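You operate a simulated robot arm through the tools that you are given. There is no shell and no other tool. Be economical: measure what you need, move in short steps, check, and stop when the job is done.

Carry out the task below with a simulated robot arm. There is one attempt and no reset: what you move stays moved.

## Task
Unscrew the gland, dab it on the grease pad, screw it back tight.
Fine: the gland in the steel block.

It is judged by the outcome, as a careful person would: the job done as asked, and still so three seconds after it is handed in. It fails if anything else is knocked over, pushed out of place, dropped, spilled or broken.

## Robot
A 7-joint arm with a two-finger parallel gripper, fixed in place. Base frame: the origin is at the foot of the arm, x ahead of it, y to its left, z up; the work surface is at about z = 0. Readings come in m, rad, newtons and seconds.
With the tool pointing down near the work surface it reaches from about 0.26 to 0.68 m from the base axis. Its first joint turns from -2.897 to 2.897 rad. Payload 2.5 kg.
Tool frame: the origin (TCP) lies between the finger pads and is the grasp point; the fingertips stand 0.03 m ahead of it; z points along the fingers, y is the line along which they close. The gripper opens to 0.094 m. The fingers are 0.028 m wide and 0.01 m thick; the gripper's body (0.05 by 0.096 m) begins 0.055 m behind the TCP.
Orientation is that of the tool frame in the base frame, as [roll, pitch, yaw] about the fixed x, y, z axes, in that order (R = Rz(yaw) Ry(pitch) Rx(roll)). With the fingers straight down and closing along the base's y, the tool's x points along the base's -x, its y along +y and its z along -z.

## Interface
- The arm moves only by the tool step_arm. Its argument "increments" is a list that holds one entry, the list of rows, each a list of 7 numbers: the finger opening in m, from 0 to 0.094, then the shift along the tool's x, y, z in m, then the turn, a rotation vector about the tool's x, y, z in rad. In form: [[[claw, dx, dy, dz, wx, wy, wz], ...]]. A call has 1 to 12 rows; each row is the pose to reach, as a shift and turn from the pose commanded when the call began, along the tool's axes at that moment. Each row takes 0.2 s and may step no farther than 0.05 m and 0.15 rad from the row before; otherwise, or with a gripper value out of range, the whole call is refused. Where a pose cannot be reached the arm comes as near as it can. A force on the tool above 40 N (or 10 N above the force at the start of the call, whichever is more), or a blocked arm, ends the call early, and 0.2 s more pass. The fingers move at their own pace (about 0.072 m/s each) and stop on an object; they squeeze with about 30 N. The grip force told is the motor's: it shows also when the fingers shut on nothing. Time passes only in rows, and 0.2 s behind the last, so rows that repeat a pose let the fingers close. It gives the time, the measured TCP pose, the force on the tool (base axes), the opening and the grip force at its end, in the units of the frame above (readings bear some noise), with the torque about the TCP (base axes, N m) and any sound that the robot's microphone picked up, and new pictures: "views" is both (left out), scene, wrist or none.
- Cameras (640 x 400 px; columns grow to the right, rows downward): "scene" is fixed at [0.2189, 0.5022, 0.582]; the picture's right is [-0.76, -0.65, 0.00], its down [-0.40, 0.47, -0.79] and it looks along [0.52, -0.60, -0.62] (base axes); focal length 341 px, centre (320, 200). "wrist" rides on the gripper at [0.076, 0.014, -0.102] in the tool frame; the picture's right is [-0.18, 0.98, 0.00], its down [-0.75, -0.14, -0.64] and it looks along [-0.63, -0.12, 0.77] (tool axes); focal length 243 px, centre (320, 200). There is no depth. A picture from a camera that has moved, and an enlarged one, comes with that camera's place and axes in the base frame and with its lens.
- close_up(camera, box): a new picture of the part [left, top, right, bottom] of that camera's present view, enlarged. It takes no simulated time.
- hand_in(): hands the job in; it is judged then, once.

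Go step by step. Nothing tells you positions but the pictures and the camera data: compare them with the known pose of the tool, close in by small moves and look again before you grip or let go. The budget is 120 turns and 200 pictures, counting those below and the enlarged ones. Unless the task says otherwise, let go and move clear before handing in, and close with one line.

The tools are called by a JSON object that holds its "api" and its "payload". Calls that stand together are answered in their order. step_arm: Moves the arm, as the interface text tells. Its arguments: {"type":"object","properties":{"increments":{"type":"array","items":{"type":"array","items":{"type":"array","items":{"type":"number"}}}},"views":{"type":"string","enum":["both","scene","wrist","none"]}},"required":["increments"]} The other tools are called the same way: close_up (camera, box) takes an enlarged picture of a part of a camera's view; hand_in () hands the job in.

At the start:

```text
time_s: 0.0
position: [0.392, 0.1982, 0.2699]
tcp_rot: [3.141, 0.001, -3.141]
contact_force: [1.1, -1.2, -0.7]
ft_torque: [0.01, 0.03, 0.0]
grip_width: 0.0938
finger_force: 0.1
```

scene: 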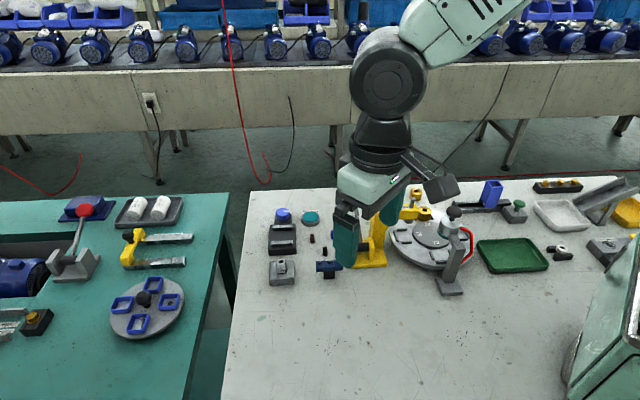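
wrist: 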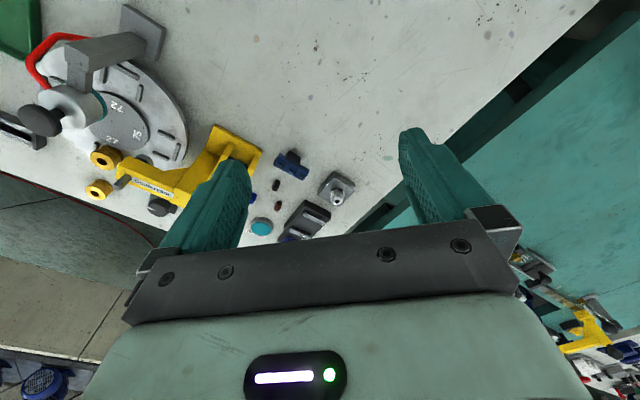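

I see a busy bench; the gland in the steel block may be the small grey block with a knob, with the teal/blue round pad nearby. I'll enlarge both views.

{"api": "close_up", "payload": {"camera": "scene", "box": [240, 190, 400, 290]}}

{"api": "close_up", "payload": {"camera": "wrist", "box": [220, 130, 380, 250]}}

{"api": "close_up", "payload": {"camera": "scene", "box": [380, 160, 640, 310]}}

```text
4.00 times, centred on (320, 240) of scene
camera zoom: at [0.2189, 0.5022, 0.582], right [-0.76, -0.65, 0.0], down [-0.4, 0.47, -0.79], along [0.52, -0.6, -0.62], focal length 1365 px, centre (320, 40)
```

zoom: 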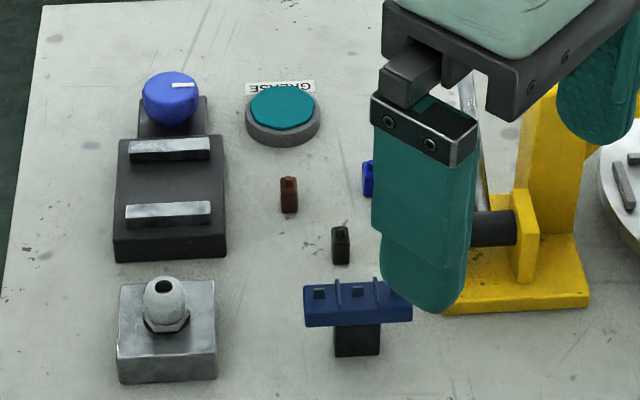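

```text
3.33 times, centred on (300, 190) of wrist
camera zoom: at [0.3164, 0.2114, 0.3705], right [0.18, 0.98, 0.0], down [0.75, -0.14, 0.64], along [0.63, -0.12, -0.77], focal length 809 px, centre (387, 233)
```

zoom: 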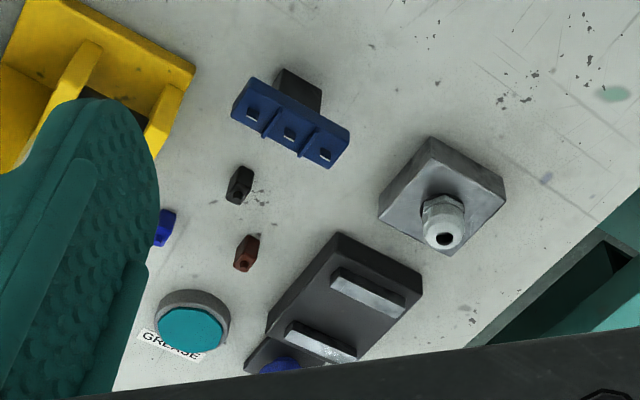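

```text
2.46 times, centred on (510, 235) of scene
camera zoom: at [0.2189, 0.5022, 0.582], right [-0.76, -0.65, 0.0], down [-0.4, 0.47, -0.79], along [0.52, -0.6, -0.62], focal length 840 px, centre (-148, 114)
```

zoom: 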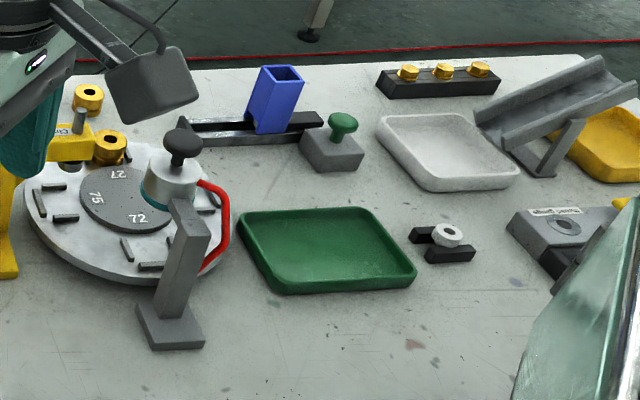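

I take the gland (in the steel block) to be near (0.588, 0.195) and the grease pad near (0.665, 0.02). I'll move over towards the gland, staying high, to look closer.

{"api": "step_arm", "payload": {"increments": [[[0.06, -0.04, 0, 0.01, 0, 0, 0], [0.06, -0.08, 0, 0.03, 0, 0, 0], [0.06, -0.12, 0, 0.05, 0, 0, 0], [0.06, -0.16, 0, 0.07, 0, 0, 0], [0.06, -0.19, 0, 0.1, 0, 0, 0], [0.06, -0.19, 0, 0.1, 0, 0, 0]]]}}

```text
time_s: 1.4
position: [0.5814, 0.196, 0.1695]
tcp_rot: [3.14, 0.0, -3.142]
contact_force: [-0.7, 0.4, -0.3]
ft_torque: [0.0, 0.0, 0.01]
grip_width: 0.0601
finger_force: 0.1
camera wrist: at [0.5051, 0.2097, 0.2698], right [0.18, 0.98, 0.0], down [0.75, -0.14, 0.64], along [0.63, -0.12, -0.77], focal length 243 px, centre (320, 200)
```

scene: 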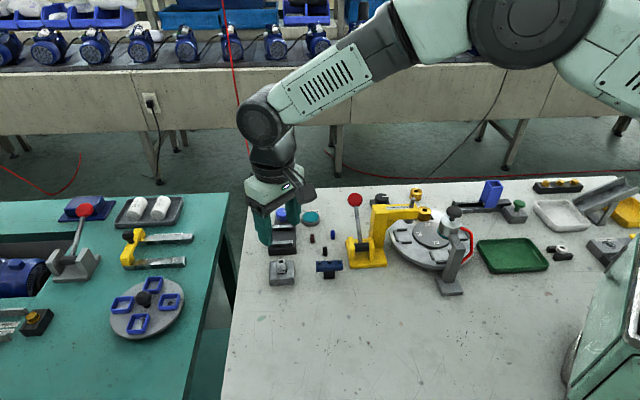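
wrist: 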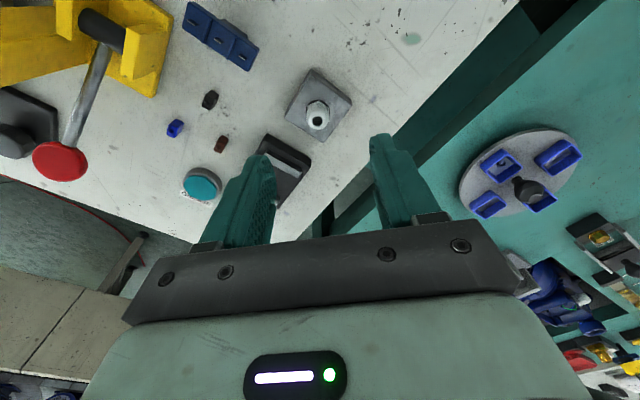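

The gland triangulates to about (0.589, 0.192). I'll zoom to see its hex orientation and height before descending.

{"api": "close_up", "payload": {"camera": "wrist", "box": [264, 60, 376, 130]}}

{"api": "close_up", "payload": {"camera": "scene", "box": [246, 235, 326, 295]}}

```text
5.71 times, centred on (320, 95) of wrist
camera zoom: at [0.5051, 0.2097, 0.2698], right [0.18, 0.98, 0.0], down [0.75, -0.14, 0.64], along [0.63, -0.12, -0.77], focal length 1386 px, centre (320, 800)
```

zoom: 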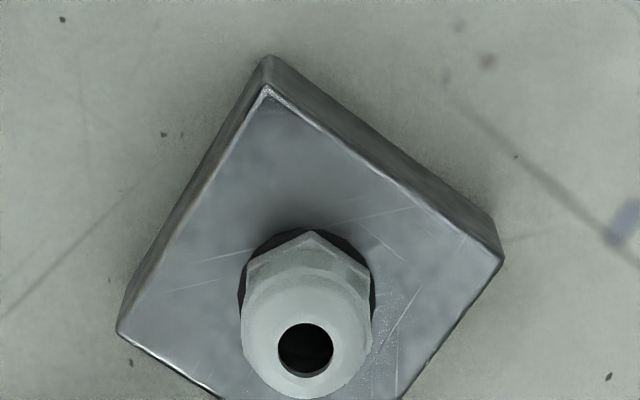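

```text
6.67 times, centred on (286, 265) of scene
camera zoom: at [0.2189, 0.5022, 0.582], right [-0.76, -0.65, 0.0], down [-0.4, 0.47, -0.79], along [0.52, -0.6, -0.62], focal length 2275 px, centre (547, -233)
```

zoom: 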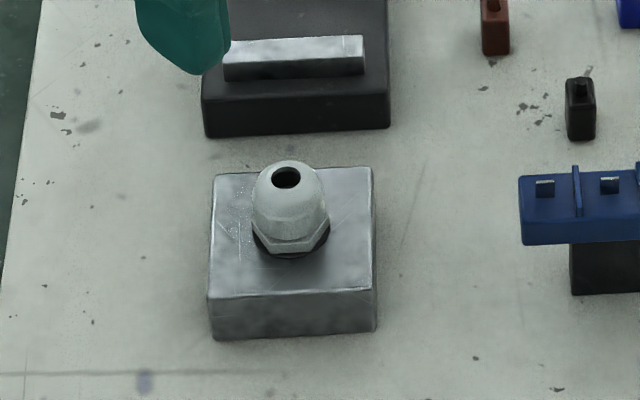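

Axis near (0.593, 0.192), gland about 23 mm across with top near z≈0.047, block top about 0.02. I'll come down to z=0.10 above it and look.

{"api": "step_arm", "payload": {"increments": [[[0.06, -0.012, -0.004, 0.02, 0, 0, 0], [0.06, -0.012, -0.004, 0.05, 0, 0, 0], [0.06, -0.012, -0.004, 0.07, 0, 0, 0], [0.06, -0.012, -0.004, 0.07, 0, 0, 0]]]}}

{"api": "close_up", "payload": {"camera": "wrist", "box": [240, 80, 400, 180]}}

{"api": "close_up", "payload": {"camera": "scene", "box": [246, 225, 326, 285]}}

```text
time_s: 2.4
position: [0.5947, 0.1933, 0.0991]
tcp_rot: [3.141, -0.001, 3.142]
contact_force: [0.2, 0.9, 0.1]
ft_torque: [-0.01, -0.04, 0.02]
grip_width: 0.06
finger_force: 0.0
camera wrist: at [0.5175, 0.2062, 0.2015], right [0.18, 0.98, 0.0], down [0.75, -0.14, 0.64], along [0.63, -0.12, -0.77], focal length 243 px, centre (320, 200)
```

scene: 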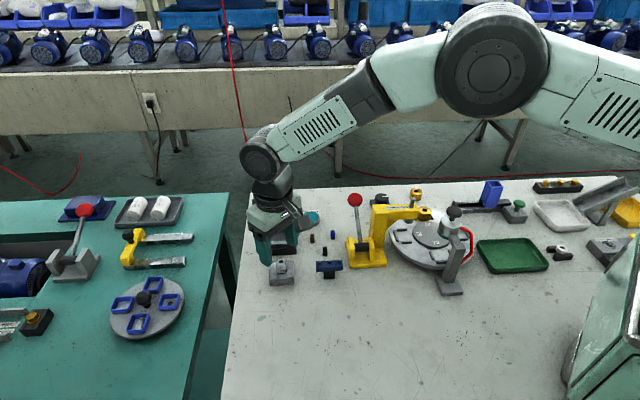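
wrist: 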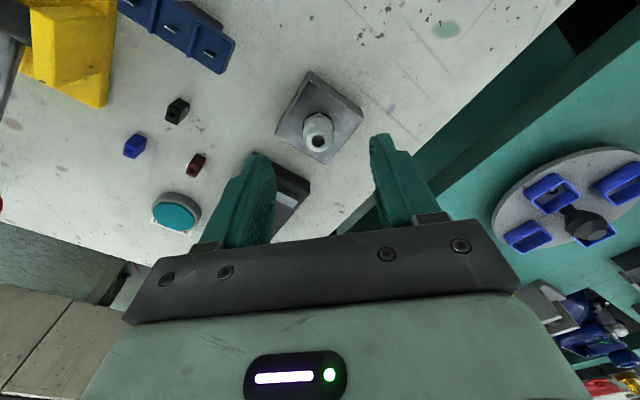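

```text
4.00 times, centred on (320, 130) of wrist
camera zoom: at [0.5175, 0.2062, 0.2015], right [0.18, 0.98, 0.0], down [0.75, -0.14, 0.64], along [0.63, -0.12, -0.77], focal length 970 px, centre (320, 480)
```

zoom: 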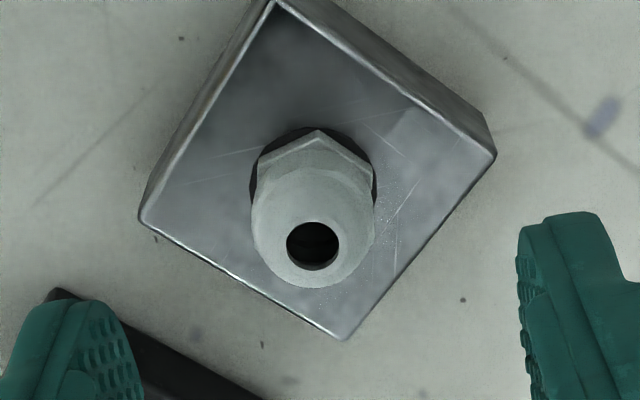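

```text
6.67 times, centred on (286, 255) of scene
camera zoom: at [0.2189, 0.5022, 0.582], right [-0.76, -0.65, 0.0], down [-0.4, 0.47, -0.79], along [0.52, -0.6, -0.62], focal length 2275 px, centre (547, -167)
```

zoom: 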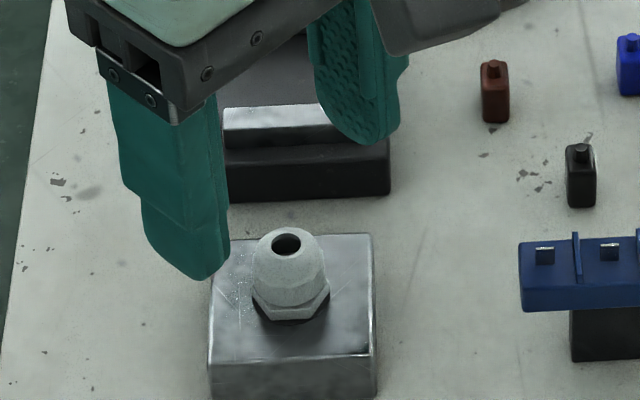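

The hex flats are close to facing ±y, so the present yaw suits. I'll centre and descend so the fingertips are just above the block top.

{"api": "step_arm", "payload": {"increments": [[[0.05, 0.002, -0.001, 0.02, 0, 0, 0], [0.05, 0.002, -0.001, 0.035, 0, 0, 0], [0.05, 0.002, -0.001, 0.043, 0, 0, 0], [0.05, 0.002, -0.001, 0.043, 0, 0, 0]]], "views": "wrist"}}

{"api": "close_up", "payload": {"camera": "scene", "box": [246, 225, 326, 285]}}

```text
time_s: 3.4
position: [0.5906, 0.1933, 0.0563]
tcp_rot: [3.141, -0.002, -3.141]
contact_force: [-0.1, 0.2, -0.6]
ft_torque: [0.01, 0.0, 0.03]
grip_width: 0.0499
finger_force: 0.0
camera wrist: at [0.5154, 0.2063, 0.1576], right [0.18, 0.98, 0.0], down [0.75, -0.14, 0.64], along [0.63, -0.12, -0.77], focal length 243 px, centre (320, 200)
```

wrist: 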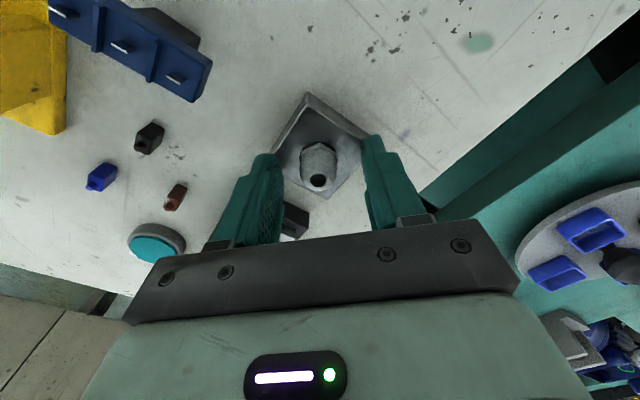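

```text
6.67 times, centred on (286, 255) of scene
camera zoom: at [0.2189, 0.5022, 0.582], right [-0.76, -0.65, 0.0], down [-0.4, 0.47, -0.79], along [0.52, -0.6, -0.62], focal length 2275 px, centre (547, -167)
```

zoom: 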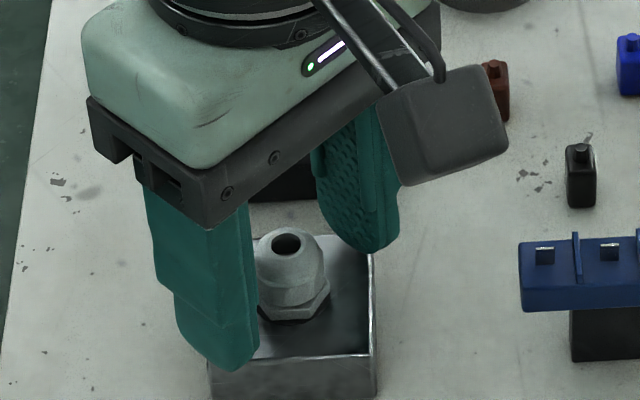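

The gland sits between the fingers, a touch towards −y. I'll nudge, lower 3 mm and close.

{"api": "step_arm", "payload": {"increments": [[[0.05, -0.0015, -0.0015, 0.003, 0, 0, 0], [0.035, -0.0015, -0.0015, 0.003, 0, 0, 0], [0.028, -0.0015, -0.0015, 0.003, 0, 0, 0], [0.0, -0.0015, -0.0015, 0.003, 0, 0, 0], [0.0, -0.0015, -0.0015, 0.003, 0, 0, 0]]], "views": "wrist"}}

{"api": "close_up", "payload": {"camera": "scene", "box": [246, 225, 326, 285]}}

{"api": "close_up", "payload": {"camera": "wrist", "box": [240, 80, 400, 220]}}

```text
time_s: 4.6
position: [0.5951, 0.1911, 0.0534]
tcp_rot: [-3.141, 0.0, 3.14]
contact_force: [-0.1, -0.1, 0.3]
ft_torque: [0.01, -0.01, -0.01]
grip_width: 0.0201
finger_force: 30.1
camera wrist: at [0.5176, 0.2048, 0.1546], right [0.18, 0.98, 0.0], down [0.75, -0.14, 0.64], along [0.63, -0.12, -0.77], focal length 243 px, centre (320, 200)
```

wrist: 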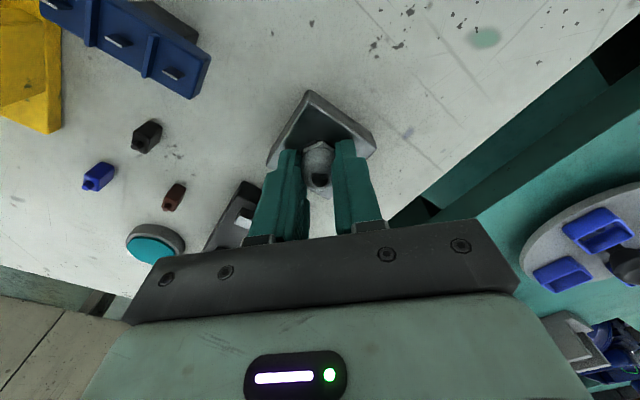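

```text
6.67 times, centred on (286, 255) of scene
camera zoom: at [0.2189, 0.5022, 0.582], right [-0.76, -0.65, 0.0], down [-0.4, 0.47, -0.79], along [0.52, -0.6, -0.62], focal length 2275 px, centre (547, -167)
```

zoom: 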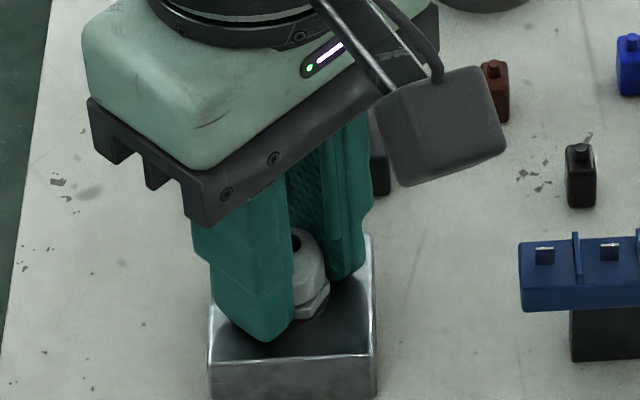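

```text
2.86 times, centred on (320, 150) of wrist
camera zoom: at [0.5176, 0.2048, 0.1546], right [0.18, 0.98, 0.0], down [0.75, -0.14, 0.64], along [0.63, -0.12, -0.77], focal length 693 px, centre (320, 343)
```

zoom: 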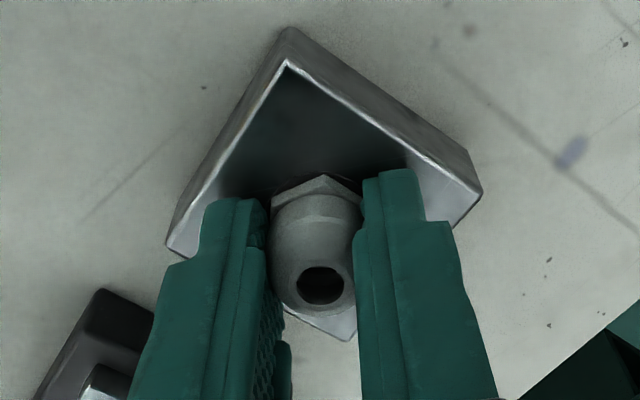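

Gripped at 20 mm with negligible side load. I'll test a CCW turn (unscrew; negative about tool z) of 0.45 rad and check torque and motion.

{"api": "step_arm", "payload": {"increments": [[[0.0, 0, 0, 0, 0, 0, -0.15], [0.0, 0, 0, 0, 0, 0, -0.3], [0.0, 0, 0, 0, 0, 0, -0.45]]], "views": "wrist"}}

{"api": "close_up", "payload": {"camera": "wrist", "box": [240, 80, 400, 220]}}

```text
time_s: 5.4
position: [0.5936, 0.1909, 0.0527]
tcp_rot: [3.138, 0.001, -2.689]
contact_force: [-0.9, -1.9, 1.5]
ft_torque: [-0.07, 0.07, 0.01]
grip_width: 0.0201
finger_force: 30.2
camera wrist: at [0.5192, 0.1702, 0.1545], right [-0.26, 0.96, 0.0], down [0.74, 0.2, 0.64], along [0.62, 0.17, -0.77], focal length 243 px, centre (320, 200)
```

wrist: 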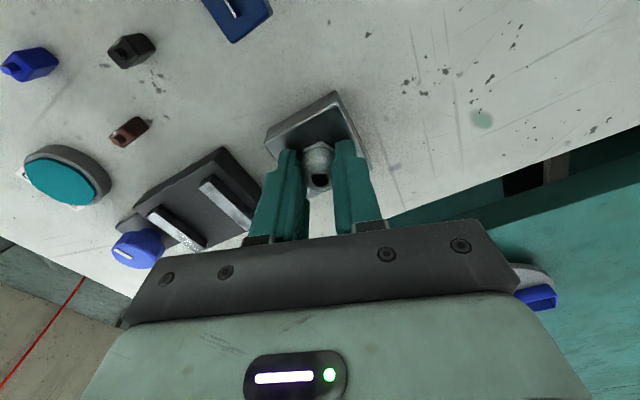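

```text
2.86 times, centred on (320, 150) of wrist
camera zoom: at [0.5192, 0.1702, 0.1545], right [-0.26, 0.96, 0.0], down [0.74, 0.2, 0.64], along [0.62, 0.17, -0.77], focal length 693 px, centre (320, 343)
```

zoom: 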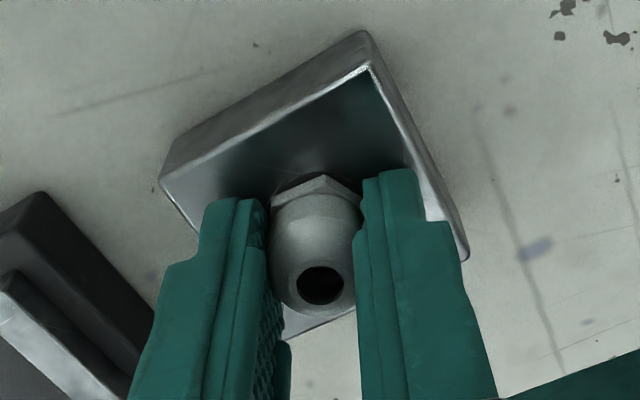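

The gland turned with the fingers and the block stayed. Continuing CCW, watching the axial force.

{"api": "step_arm", "payload": {"increments": [[[0.0, 0, 0, 0, 0, 0, -0.15], [0.0, 0, 0, 0, 0, 0, -0.3], [0.0, 0, 0, 0, 0, 0, -0.45], [0.0, 0, 0, 0, 0, 0, -0.6], [0.0, 0, 0, 0, 0, 0, -0.75], [0.0, 0, 0, 0, 0, 0, -0.9], [0.0, 0, 0, 0, 0, 0, -1.05]]], "views": "both"}}

{"api": "close_up", "payload": {"camera": "wrist", "box": [240, 80, 400, 220]}}

```text
time_s: 7.0
position: [0.5931, 0.1902, 0.0523]
tcp_rot: [3.141, 0.001, -1.638]
contact_force: [-5.2, -5.5, 6.1]
ft_torque: [-0.18, 0.17, -0.03]
grip_width: 0.0201
finger_force: 30.3
camera wrist: at [0.5746, 0.1156, 0.1548], right [-0.97, 0.25, 0.0], down [0.19, 0.74, 0.64], along [0.16, 0.62, -0.77], focal length 243 px, centre (320, 200)
```

scene: 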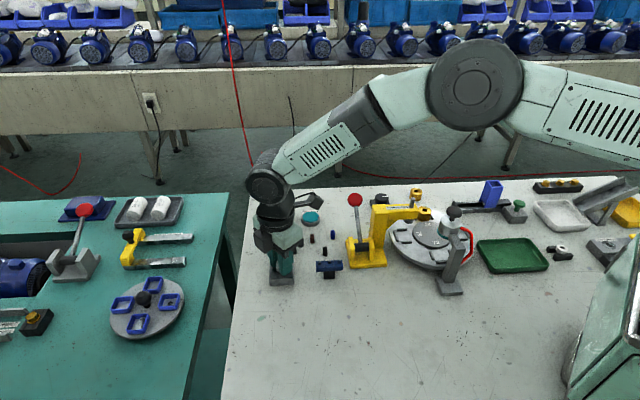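
wrist: 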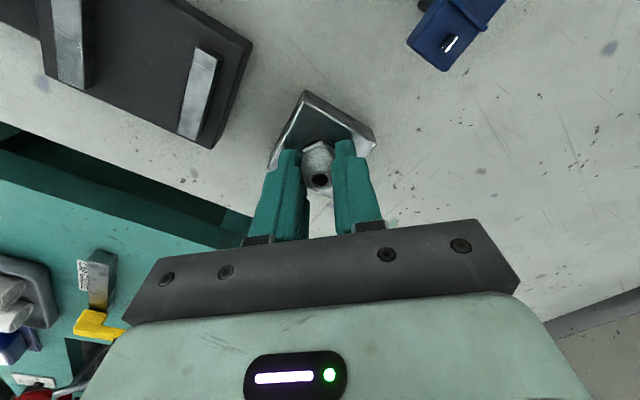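

```text
2.86 times, centred on (320, 150) of wrist
camera zoom: at [0.5746, 0.1156, 0.1548], right [-0.97, 0.25, 0.0], down [0.19, 0.74, 0.64], along [0.16, 0.62, -0.77], focal length 693 px, centre (320, 343)
```

zoom: 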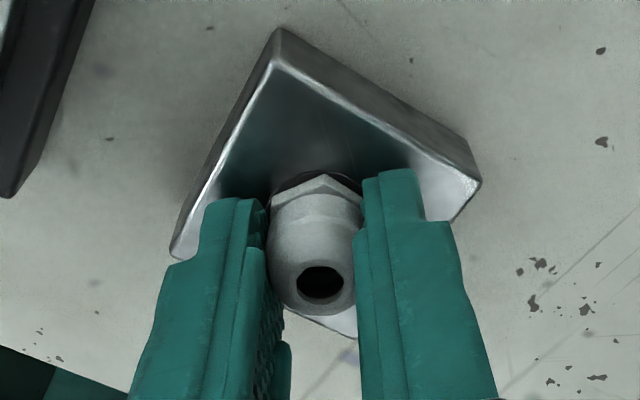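

It turns well; axial load of +6 N shows the gland rising. I'll continue CCW with a slight lift and a half-millimetre lateral relief.

{"api": "step_arm", "payload": {"increments": [[[0.0, 0.0004, 0.0004, -0.0004, 0, 0, -0.15], [0.0, 0.0004, 0.0004, -0.0005, 0, 0, -0.3], [0.0, 0.0004, 0.0004, -0.0006, 0, 0, -0.45], [0.0, 0.0004, 0.0004, -0.0007, 0, 0, -0.6], [0.0, 0.0004, 0.0004, -0.0008, 0, 0, -0.75], [0.0, 0.0004, 0.0004, -0.0009, 0, 0, -0.9]]], "views": "wrist"}}

```text
time_s: 8.4
position: [0.5934, 0.1911, 0.0531]
tcp_rot: [3.141, -0.001, -0.739]
contact_force: [-4.4, -3.9, 5.3]
ft_torque: [-0.11, 0.13, 0.04]
grip_width: 0.0201
finger_force: 30.2
camera wrist: at [0.6407, 0.1289, 0.1553], right [-0.8, -0.6, 0.0], down [-0.46, 0.61, 0.64], along [-0.39, 0.51, -0.77], focal length 243 px, centre (320, 200)
```

wrist: 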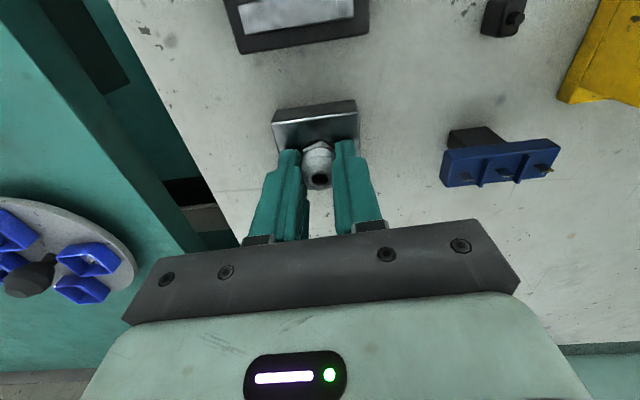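

Still turning cleanly (2.4 rad so far). Continue as far as the wrist lets me.

{"api": "step_arm", "payload": {"increments": [[[0.0, 0, 0, -0.0003, 0, 0, -0.15], [0.0, 0, 0, -0.0005, 0, 0, -0.3], [0.0, 0, 0, -0.0007, 0, 0, -0.45], [0.0, 0, 0, -0.0009, 0, 0, -0.6], [0.0, 0, 0, -0.001, 0, 0, -0.75], [0.0, 0, 0, -0.0011, 0, 0, -0.9]]], "views": "wrist"}}

{"api": "close_up", "payload": {"camera": "wrist", "box": [240, 80, 400, 220]}}

```text
time_s: 9.8
position: [0.5934, 0.1911, 0.0548]
tcp_rot: [-3.141, 0.0, 0.163]
contact_force: [-2.6, -2.2, -0.9]
ft_torque: [-0.05, 0.06, -0.01]
grip_width: 0.0201
finger_force: 29.8
camera wrist: at [0.6714, 0.1888, 0.1571], right [-0.02, -1.0, 0.0], down [-0.77, 0.02, 0.64], along [-0.64, 0.02, -0.77], focal length 243 px, centre (320, 200)
```

wrist: 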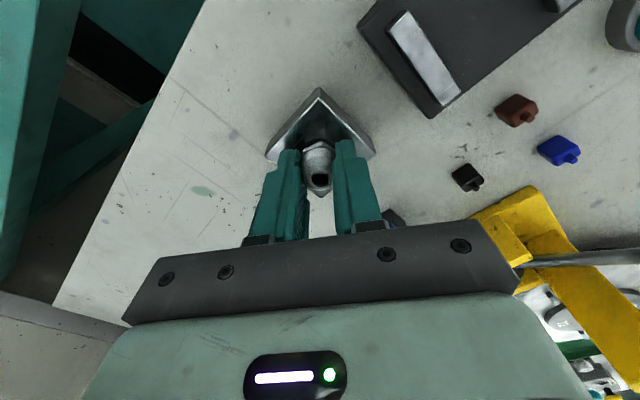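

```text
2.86 times, centred on (320, 150) of wrist
camera zoom: at [0.6714, 0.1888, 0.1571], right [-0.02, -1.0, 0.0], down [-0.77, 0.02, 0.64], along [-0.64, 0.02, -0.77], focal length 693 px, centre (320, 343)
```

zoom: 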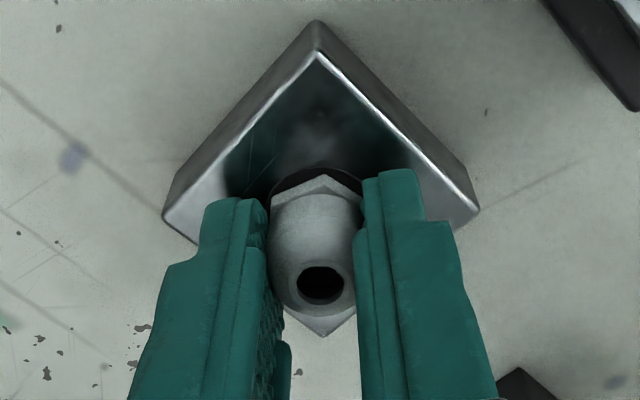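

3.3 rad so far, the gland following. I'll continue a further 0.9 rad with a smaller lift.

{"api": "step_arm", "payload": {"increments": [[[0.0, 0, 0, -0.0001, 0, 0, -0.15], [0.0, 0, 0, -0.0002, 0, 0, -0.3], [0.0, 0, 0, -0.0003, 0, 0, -0.45], [0.0, 0, 0, -0.0004, 0, 0, -0.6], [0.0, 0, 0, -0.0005, 0, 0, -0.75], [0.0, 0, 0, -0.0005, 0, 0, -0.9]]], "views": "wrist"}}

{"api": "close_up", "payload": {"camera": "wrist", "box": [240, 80, 400, 220]}}

```text
time_s: 11.2
position: [0.5635, 0.1696, 0.052]
tcp_rot: [3.127, -0.005, 0.803]
contact_force: [13.1, -6.9, 14.5]
ft_torque: [0.01, -0.42, -0.22]
grip_width: 0.0
finger_force: 29.3
out of reach, approached as far as the arm can: row 4, 5, 6
camera wrist: at [0.6251, 0.2151, 0.154], right [0.58, -0.81, 0.01], down [-0.63, -0.44, 0.64], along [-0.51, -0.38, -0.77], focal length 243 px, centre (320, 200)
```

wrist: 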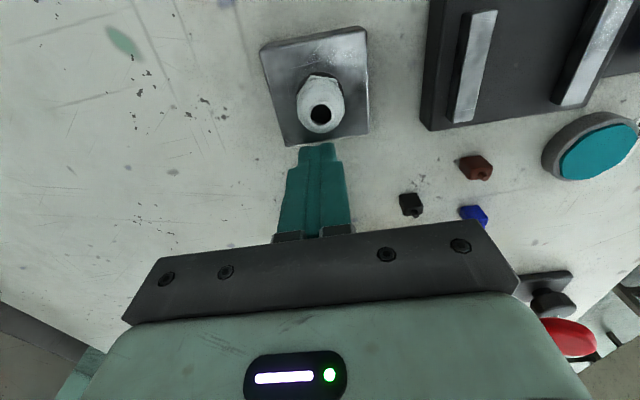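

```text
2.86 times, centred on (320, 150) of wrist
camera zoom: at [0.6251, 0.2151, 0.154], right [0.58, -0.81, 0.01], down [-0.63, -0.44, 0.64], along [-0.51, -0.38, -0.77], focal length 693 px, centre (320, 343)
```

zoom: 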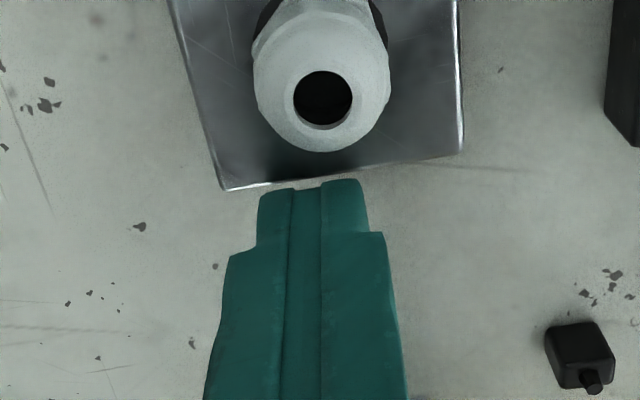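

The wrist hit its joint limit near yaw 0.75 and the fingers slid off the gland; the gland is still in the block. I'll lift clear and turn back.

{"api": "step_arm", "payload": {"increments": [[[0.0, 0, 0, -0.03, 0, 0, 0], [0.0, 0, 0, -0.06, 0, 0, 0.1], [0.04, 0, 0, -0.07, 0, 0, 0.25], [0.04, 0, 0, -0.07, 0, 0, 0.4], [0.04, 0, 0, -0.07, 0, 0, 0.55], [0.04, 0, 0, -0.07, 0, 0, 0.55]]]}}

{"api": "close_up", "payload": {"camera": "scene", "box": [246, 225, 326, 285]}}

{"api": "close_up", "payload": {"camera": "wrist", "box": [240, 60, 400, 180]}}

```text
time_s: 12.6
position: [0.5598, 0.172, 0.1208]
tcp_rot: [3.135, -0.006, 0.255]
contact_force: [0.0, -0.2, 0.1]
ft_torque: [0.02, -0.01, -0.02]
grip_width: 0.0403
finger_force: 0.0
camera wrist: at [0.636, 0.1779, 0.2222], right [0.07, -1.0, 0.0], down [-0.77, -0.05, 0.64], along [-0.63, -0.05, -0.77], focal length 243 px, centre (320, 200)
```

scene: 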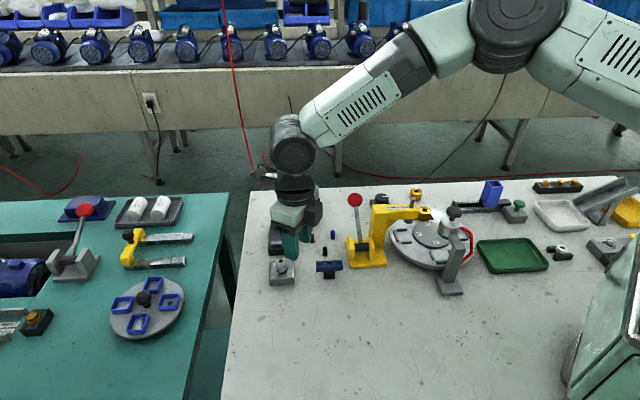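
wrist: 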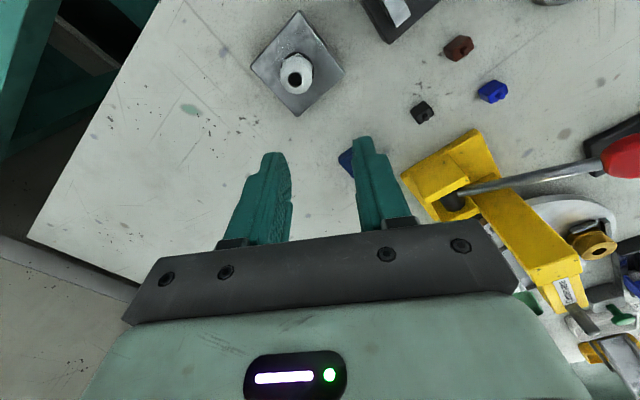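

```text
6.67 times, centred on (286, 255) of scene
camera zoom: at [0.2189, 0.5022, 0.582], right [-0.76, -0.65, 0.0], down [-0.4, 0.47, -0.79], along [0.52, -0.6, -0.62], focal length 2275 px, centre (547, -167)
```

zoom: 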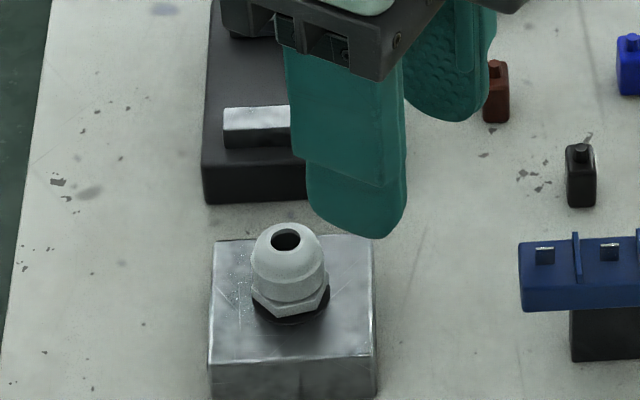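

```text
3.33 times, centred on (320, 120) of wrist
camera zoom: at [0.636, 0.1779, 0.2222], right [0.07, -1.0, 0.0], down [-0.77, -0.05, 0.64], along [-0.63, -0.05, -0.77], focal length 809 px, centre (320, 467)
```

zoom: 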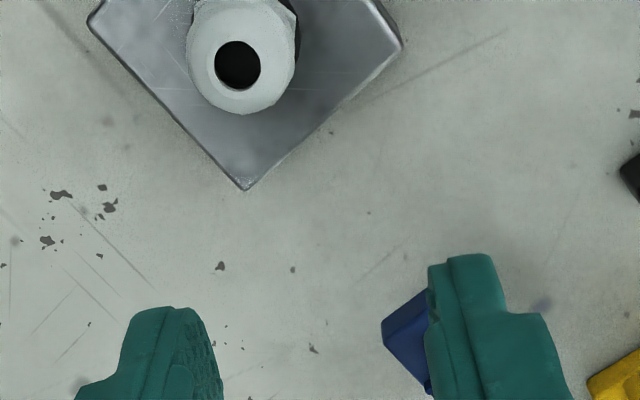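

The block hasn't moved and the gland has risen a bit. The wrist range runs about 5.8 rad down from yaw 0.75, so I'll wind back clockwise above the gland for a new stroke.

{"api": "step_arm", "payload": {"increments": [[[0.04, 0.02, -0.005, 0, 0, 0, 0.15], [0.04, 0.0372, -0.01, 0, 0, 0, 0.3], [0.04, 0.0372, -0.01, 0, 0, 0, 0.45], [0.04, 0.0372, -0.01, 0, 0, 0, 0.6], [0.04, 0.0372, -0.01, 0, 0, 0, 0.75], [0.04, 0.0372, -0.01, 0, 0, 0, 0.9], [0.04, 0.0372, -0.01, 0, 0, 0, 1.05], [0.04, 0.0372, -0.01, 0, 0, 0, 1.2], [0.04, 0.0372, -0.01, 0, 0, 0, 1.35], [0.04, 0.0372, -0.01, 0, 0, 0, 1.5], [0.04, 0.0372, -0.01, 0, 0, 0, 1.65], [0.04, 0.0372, -0.01, 0, 0, 0, 1.8]]], "views": "none"}}

```text
time_s: 15.2
position: [0.5925, 0.1921, 0.1187]
tcp_rot: [-3.134, -0.004, -1.547]
contact_force: [1.0, 0.3, -0.5]
ft_torque: [-0.01, -0.02, 0.02]
grip_width: 0.0401
finger_force: 0.1
```

{"api": "step_arm", "payload": {"increments": [[[0.04, 0, 0, 0, 0, 0, 0.15], [0.04, 0, 0, 0, 0, 0, 0.3], [0.04, 0, 0, 0, 0, 0, 0.45], [0.04, 0, 0, 0, 0, 0, 0.6], [0.04, 0, 0, 0, 0, 0, 0.75], [0.04, 0, 0, 0, 0, 0, 0.9], [0.04, 0, 0, 0, 0, 0, 1.05], [0.04, 0, 0, 0, 0, 0, 1.2], [0.04, 0, 0, 0, 0, 0, 1.35], [0.04, 0, 0, 0, 0, 0, 1.5], [0.04, 0, 0, 0, 0, 0, 1.65], [0.04, 0, 0, 0, 0, 0, 1.8]]], "views": "wrist"}}

{"api": "close_up", "payload": {"camera": "wrist", "box": [240, 80, 400, 180]}}

{"api": "close_up", "payload": {"camera": "scene", "box": [266, 240, 306, 270]}}

```text
time_s: 17.8
position: [0.5931, 0.1915, 0.119]
tcp_rot: [-3.139, 0.009, 2.937]
contact_force: [0.2, 0.1, 0.2]
ft_torque: [0.05, 0.01, -0.01]
grip_width: 0.04
finger_force: 0.1
camera wrist: at [0.52, 0.221, 0.2206], right [0.38, 0.93, 0.0], down [0.7, -0.29, 0.65], along [0.6, -0.25, -0.76], focal length 243 px, centre (320, 200)
```

wrist: 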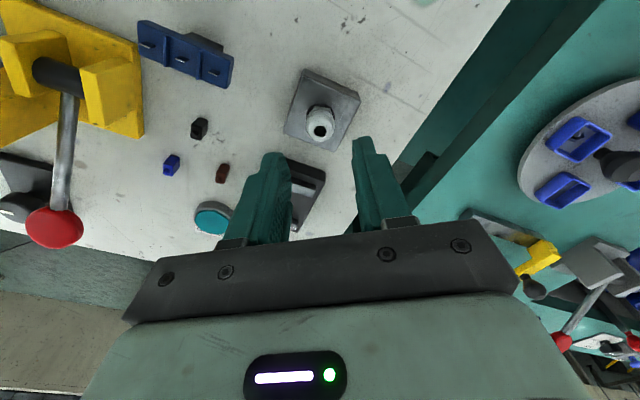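

```text
4.00 times, centred on (320, 130) of wrist
camera zoom: at [0.52, 0.221, 0.2206], right [0.38, 0.93, 0.0], down [0.7, -0.29, 0.65], along [0.6, -0.25, -0.76], focal length 970 px, centre (320, 480)
```

zoom: 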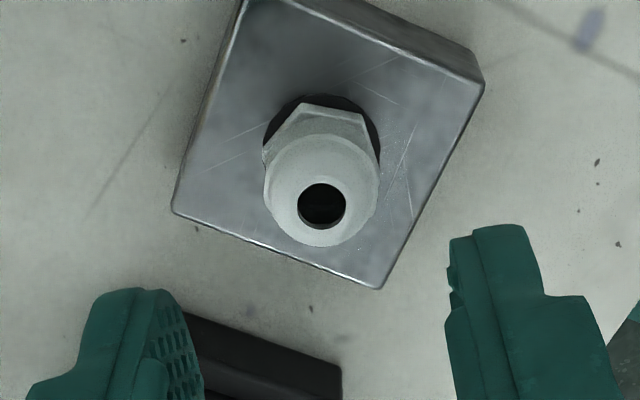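

```text
13.33 times, centred on (286, 255) of scene
camera zoom: at [0.2189, 0.5022, 0.582], right [-0.76, -0.65, 0.0], down [-0.4, 0.47, -0.79], along [0.52, -0.6, -0.62], focal length 4551 px, centre (773, -533)
```

zoom: 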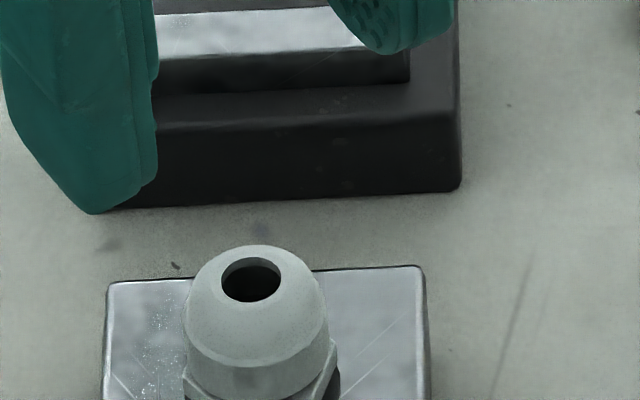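

The hex flats suggest gripping at yaw ≈ −4.19 (unwrapped), which also gives nearly the longest stroke. Turning there and lowering partway.

{"api": "step_arm", "payload": {"increments": [[[0.04, 0, 0, 0.0, 0, 0, 0.14], [0.04, 0, 0, 0.01, 0, 0, 0.28], [0.04, 0, 0, 0.02, 0, 0, 0.42], [0.04, 0, 0, 0.03, 0, 0, 0.56], [0.04, 0, 0, 0.03, 0, 0, 0.7], [0.04, 0, 0, 0.03, 0, 0, 0.844], [0.04, 0, 0, 0.03, 0, 0, 0.844]]], "views": "wrist"}}

{"api": "close_up", "payload": {"camera": "wrist", "box": [240, 80, 400, 200]}}

```text
time_s: 19.4
position: [0.5925, 0.1913, 0.0893]
tcp_rot: [3.138, 0.007, 2.095]
contact_force: [0.3, -0.3, -1.0]
ft_torque: [0.02, -0.01, 0.0]
grip_width: 0.0402
finger_force: 0.1
camera wrist: at [0.5665, 0.2645, 0.191], right [0.94, 0.33, 0.01], down [0.25, -0.72, 0.65], along [0.22, -0.61, -0.76], focal length 243 px, centre (320, 200)
```

wrist: 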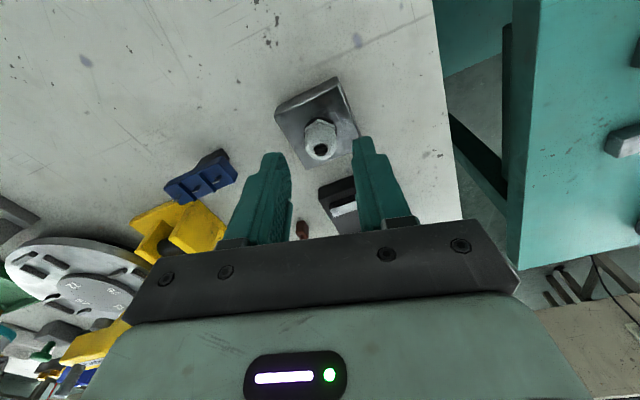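

```text
3.33 times, centred on (320, 140) of wrist
camera zoom: at [0.5665, 0.2645, 0.191], right [0.94, 0.33, 0.01], down [0.25, -0.72, 0.65], along [0.22, -0.61, -0.76], focal length 809 px, centre (320, 400)
```

zoom: 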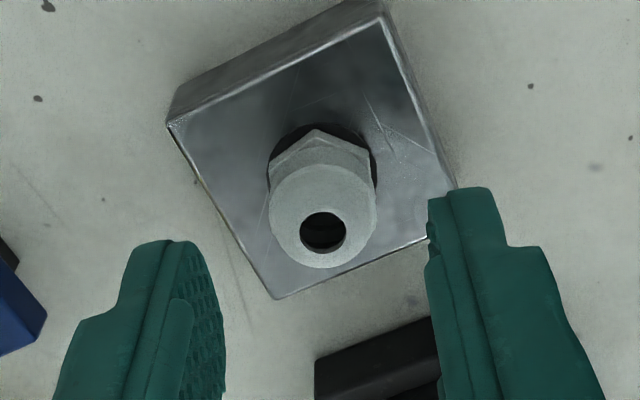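

Alignment is good (vertex straight up, centred). Descending and gripping.

{"api": "step_arm", "payload": {"increments": [[[0.04, 0, 0, 0.015, 0.003, 0.006, 0], [0.04, 0, 0, 0.029, 0.003, 0.006, 0], [0.04, 0, 0, 0.0348, 0.003, 0.006, 0], [0.03, 0, 0, 0.0348, 0.003, 0.006, 0], [0.0, 0, 0, 0.0348, 0.003, 0.006, 0], [0.0, 0, 0, 0.0348, 0.003, 0.006, 0], [0.0, 0, 0, 0.0348, 0.003, 0.006, 0]]], "views": "wrist"}}

{"api": "close_up", "payload": {"camera": "wrist", "box": [240, 80, 400, 220]}}

```text
time_s: 21.0
position: [0.5935, 0.1906, 0.0562]
tcp_rot: [3.138, 0.003, 2.097]
contact_force: [7.9, 2.9, 0.3]
ft_torque: [0.16, -0.2, -0.02]
grip_width: 0.0186
finger_force: 29.9
camera wrist: at [0.5672, 0.2636, 0.157], right [0.94, 0.33, 0.0], down [0.25, -0.72, 0.64], along [0.22, -0.61, -0.77], focal length 243 px, centre (320, 200)
```

wrist: 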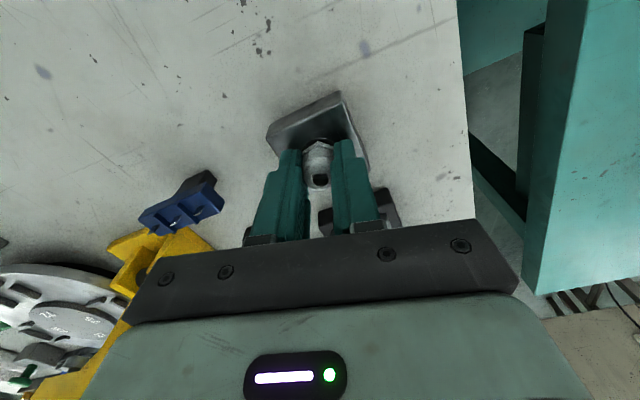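

```text
2.86 times, centred on (320, 150) of wrist
camera zoom: at [0.5672, 0.2636, 0.157], right [0.94, 0.33, 0.0], down [0.25, -0.72, 0.64], along [0.22, -0.61, -0.77], focal length 693 px, centre (320, 343)
```

zoom: 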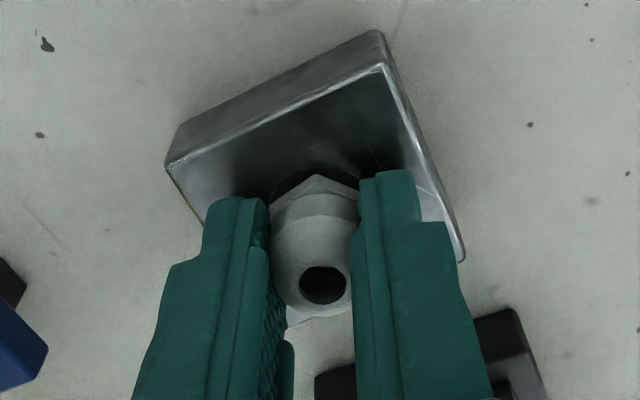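

Gripped at 18.6 mm with some side load along the closing axis; I'll relieve it slightly and start the second CCW stroke.

{"api": "step_arm", "payload": {"increments": [[[0.0, 0, 0.0004, 0, 0, 0, 0], [0.0, 0, 0.0004, -0.0001, 0, 0, -0.15], [0.0, 0, 0.0004, -0.0002, 0, 0, -0.3], [0.0, 0, 0.0004, -0.0003, 0, 0, -0.45], [0.0, 0, 0.0004, -0.0004, 0, 0, -0.6], [0.0, 0, 0.0004, -0.0005, 0, 0, -0.75]]], "views": "wrist"}}

{"api": "close_up", "payload": {"camera": "wrist", "box": [240, 80, 400, 220]}}

```text
time_s: 22.4
position: [0.5943, 0.1911, 0.0548]
tcp_rot: [-3.14, 0.0, 2.85]
contact_force: [0.6, -2.5, 1.3]
ft_torque: [-0.08, -0.05, 0.03]
grip_width: 0.0184
finger_force: 30.2
camera wrist: at [0.5245, 0.2268, 0.1569], right [0.46, 0.89, 0.0], down [0.68, -0.35, 0.64], along [0.57, -0.3, -0.77], focal length 243 px, centre (320, 200)
```

wrist: 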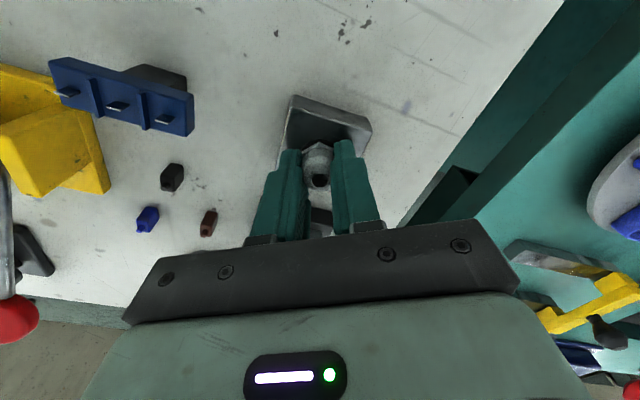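

```text
2.86 times, centred on (320, 150) of wrist
camera zoom: at [0.5245, 0.2268, 0.1569], right [0.46, 0.89, 0.0], down [0.68, -0.35, 0.64], along [0.57, -0.3, -0.77], focal length 693 px, centre (320, 343)
```

zoom: 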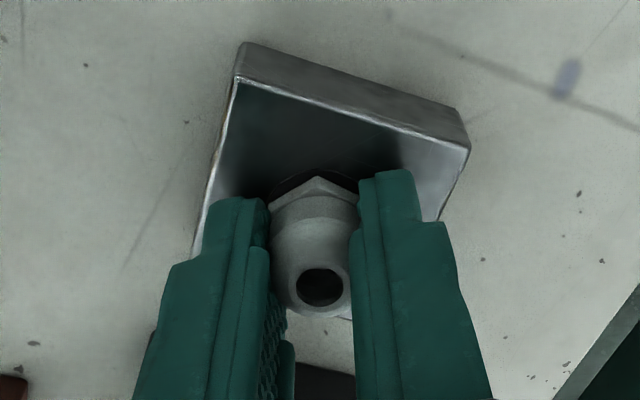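

The gland follows. Continuing a longer stroke of 1.65 rad with about 0.9 mm of lift.

{"api": "step_arm", "payload": {"increments": [[[0.0, 0, 0, 0, 0, 0, -0.15], [0.0, 0, 0, -0.0001, 0, 0, -0.3], [0.0, 0, 0, -0.0002, 0, 0, -0.45], [0.0, 0, 0, -0.0003, 0, 0, -0.6], [0.0, 0, 0, -0.0004, 0, 0, -0.75], [0.0, 0, 0, -0.0005, 0, 0, -0.9], [0.0, 0, 0, -0.0006, 0, 0, -1.05], [0.0, 0, 0, -0.0007, 0, 0, -1.2], [0.0, 0, 0, -0.0008, 0, 0, -1.35], [0.0, 0, 0, -0.0009, 0, 0, -1.5], [0.0, 0, 0, -0.0009, 0, 0, -1.65]]], "views": "wrist"}}

{"api": "close_up", "payload": {"camera": "wrist", "box": [240, 80, 400, 220]}}

{"api": "close_up", "payload": {"camera": "scene", "box": [246, 225, 326, 285]}}

```text
time_s: 24.8
position: [0.5935, 0.1915, 0.0574]
tcp_rot: [-3.138, -0.002, -1.786]
contact_force: [-0.3, -15.0, -0.1]
ft_torque: [-0.46, 0.01, -0.01]
grip_width: 0.02
finger_force: 30.2
camera wrist: at [0.5633, 0.119, 0.1585], right [-0.92, 0.39, 0.0], down [0.3, 0.71, 0.64], along [0.25, 0.59, -0.77], focal length 243 px, centre (320, 200)
```

wrist: 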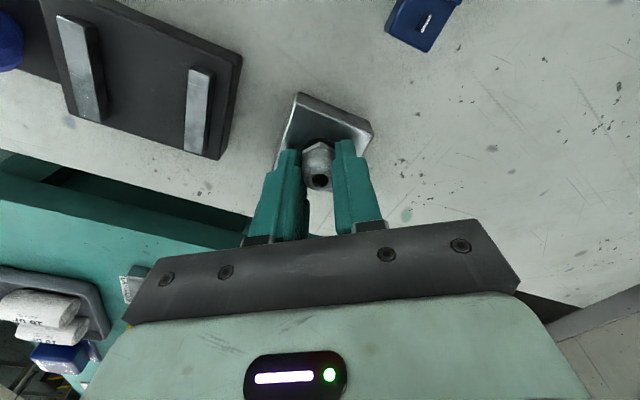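

```text
2.86 times, centred on (320, 150) of wrist
camera zoom: at [0.5633, 0.119, 0.1585], right [-0.92, 0.39, 0.0], down [0.3, 0.71, 0.64], along [0.25, 0.59, -0.77], focal length 693 px, centre (320, 343)
```

zoom: 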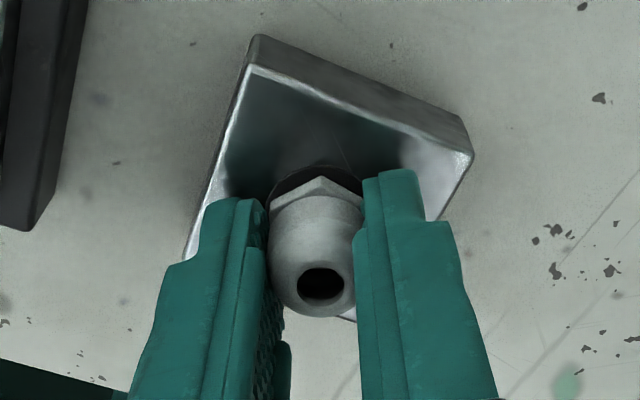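

```text
6.67 times, centred on (286, 255) of scene
camera zoom: at [0.2189, 0.5022, 0.582], right [-0.76, -0.65, 0.0], down [-0.4, 0.47, -0.79], along [0.52, -0.6, -0.62], focal length 2275 px, centre (547, -167)
```

zoom: 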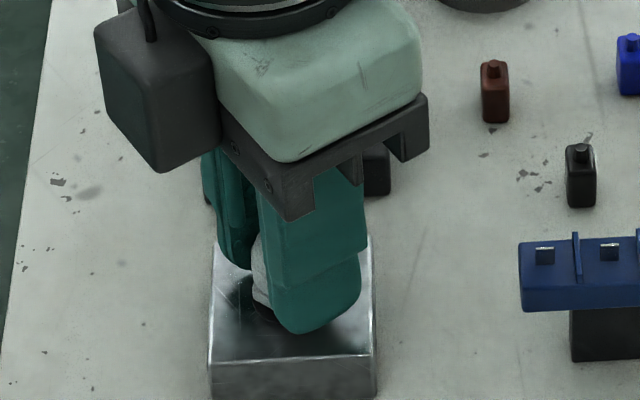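

Turning still transfers; there's 15 N of side load toward −y, so I'll shift 0.6 mm that way and read again.

{"api": "step_arm", "payload": {"increments": [[[0.0, 0.0003, 0, 0, 0, 0, 0], [0.0, 0.0006, 0, 0, 0, 0, 0], [0.0, 0.0006, 0, 0, 0, 0, -0.1]]], "views": "none"}}

```text
time_s: 25.6
position: [0.5928, 0.1905, 0.0568]
tcp_rot: [-3.138, 0.0, -1.685]
contact_force: [5.6, -11.3, -0.3]
ft_torque: [-0.39, -0.17, -0.02]
grip_width: 0.0199
finger_force: 29.6
```

{"api": "step_arm", "payload": {"increments": [[[0.0, 0.0004, -0.0003, 0, 0, 0, 0], [0.0, 0.0008, -0.0005, 0, 0, 0, -0.1], [0.0, 0.0008, -0.0005, 0, 0, 0, -0.2]]], "views": "none"}}

```text
time_s: 26.4
position: [0.5941, 0.1892, 0.058]
tcp_rot: [-3.138, 0.0, -1.485]
contact_force: [8.5, -5.4, 0.7]
ft_torque: [-0.16, -0.23, -0.02]
grip_width: 0.0202
finger_force: 29.7
```

Side load rotates with the tool, so the gland is gripped off-centre. I'll open slightly, let it free and re-close.

{"api": "step_arm", "payload": {"increments": [[[0.03, 0, 0, 0, 0, 0, 0], [0.03, 0, 0, 0, 0, 0, 0]]], "views": "wrist"}}

{"api": "close_up", "payload": {"camera": "wrist", "box": [240, 80, 400, 220]}}

{"api": "close_up", "payload": {"camera": "scene", "box": [246, 225, 326, 285]}}

```text
time_s: 27.0
position: [0.5943, 0.1907, 0.0566]
tcp_rot: [-3.139, 0.0, -1.488]
contact_force: [-0.3, -0.2, 0.1]
ft_torque: [-0.02, 0.01, 0.01]
grip_width: 0.0301
finger_force: 0.0
camera wrist: at [0.5853, 0.1129, 0.1583], right [-0.99, 0.1, 0.0], down [0.08, 0.76, 0.64], along [0.07, 0.64, -0.77], focal length 243 px, centre (320, 200)
```

wrist: 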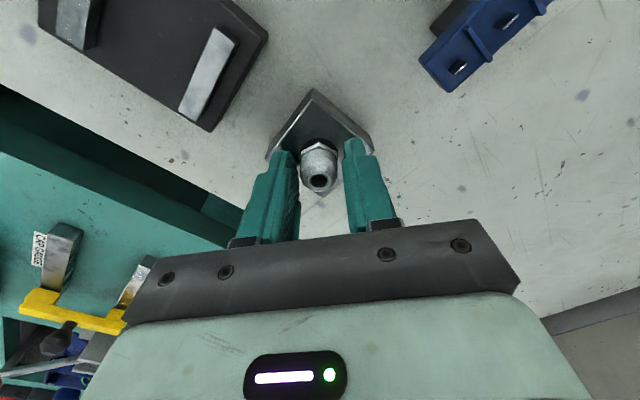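

```text
2.86 times, centred on (320, 150) of wrist
camera zoom: at [0.5853, 0.1129, 0.1583], right [-0.99, 0.1, 0.0], down [0.08, 0.76, 0.64], along [0.07, 0.64, -0.77], focal length 693 px, centre (320, 343)
```

zoom: 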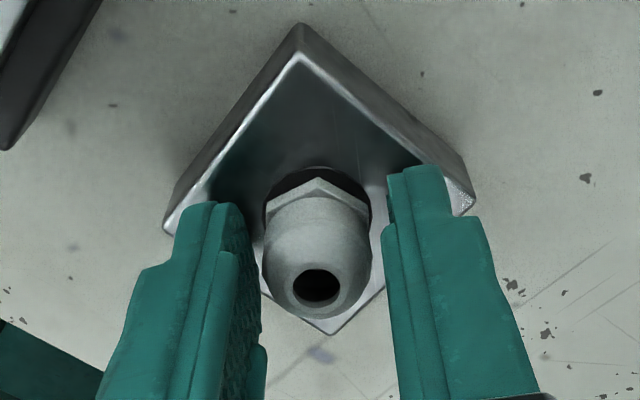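

```text
6.67 times, centred on (286, 255) of scene
camera zoom: at [0.2189, 0.5022, 0.582], right [-0.76, -0.65, 0.0], down [-0.4, 0.47, -0.79], along [0.52, -0.6, -0.62], focal length 2275 px, centre (547, -167)
```

zoom: 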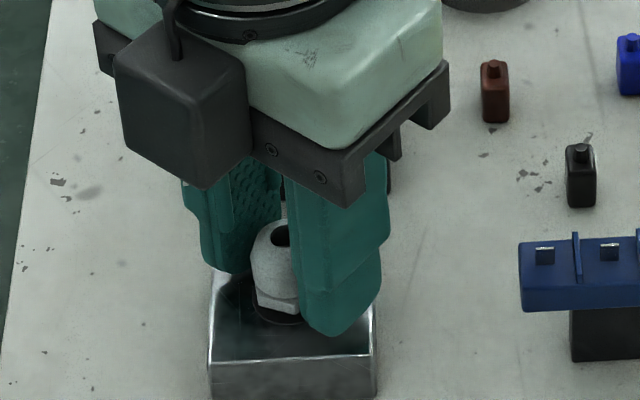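

The gland sits ~0.8 mm to tool −y. I'll shift, lower 1 mm and regrip.

{"api": "step_arm", "payload": {"increments": [[[0.03, 0.0004, -0.0008, 0.001, 0, 0, 0], [0.02, 0.0004, -0.0008, 0.001, 0, 0, 0], [0.0, 0.0004, -0.0008, 0.001, 0, 0, 0], [0.0, 0.0004, -0.0008, 0.001, 0, 0, 0]]], "views": "none"}}

```text
time_s: 28.0
position: [0.5936, 0.1902, 0.0551]
tcp_rot: [-3.139, 0.0, -1.486]
contact_force: [-0.7, 0.0, -0.7]
ft_torque: [0.01, 0.04, 0.02]
grip_width: 0.02
finger_force: 29.8
```

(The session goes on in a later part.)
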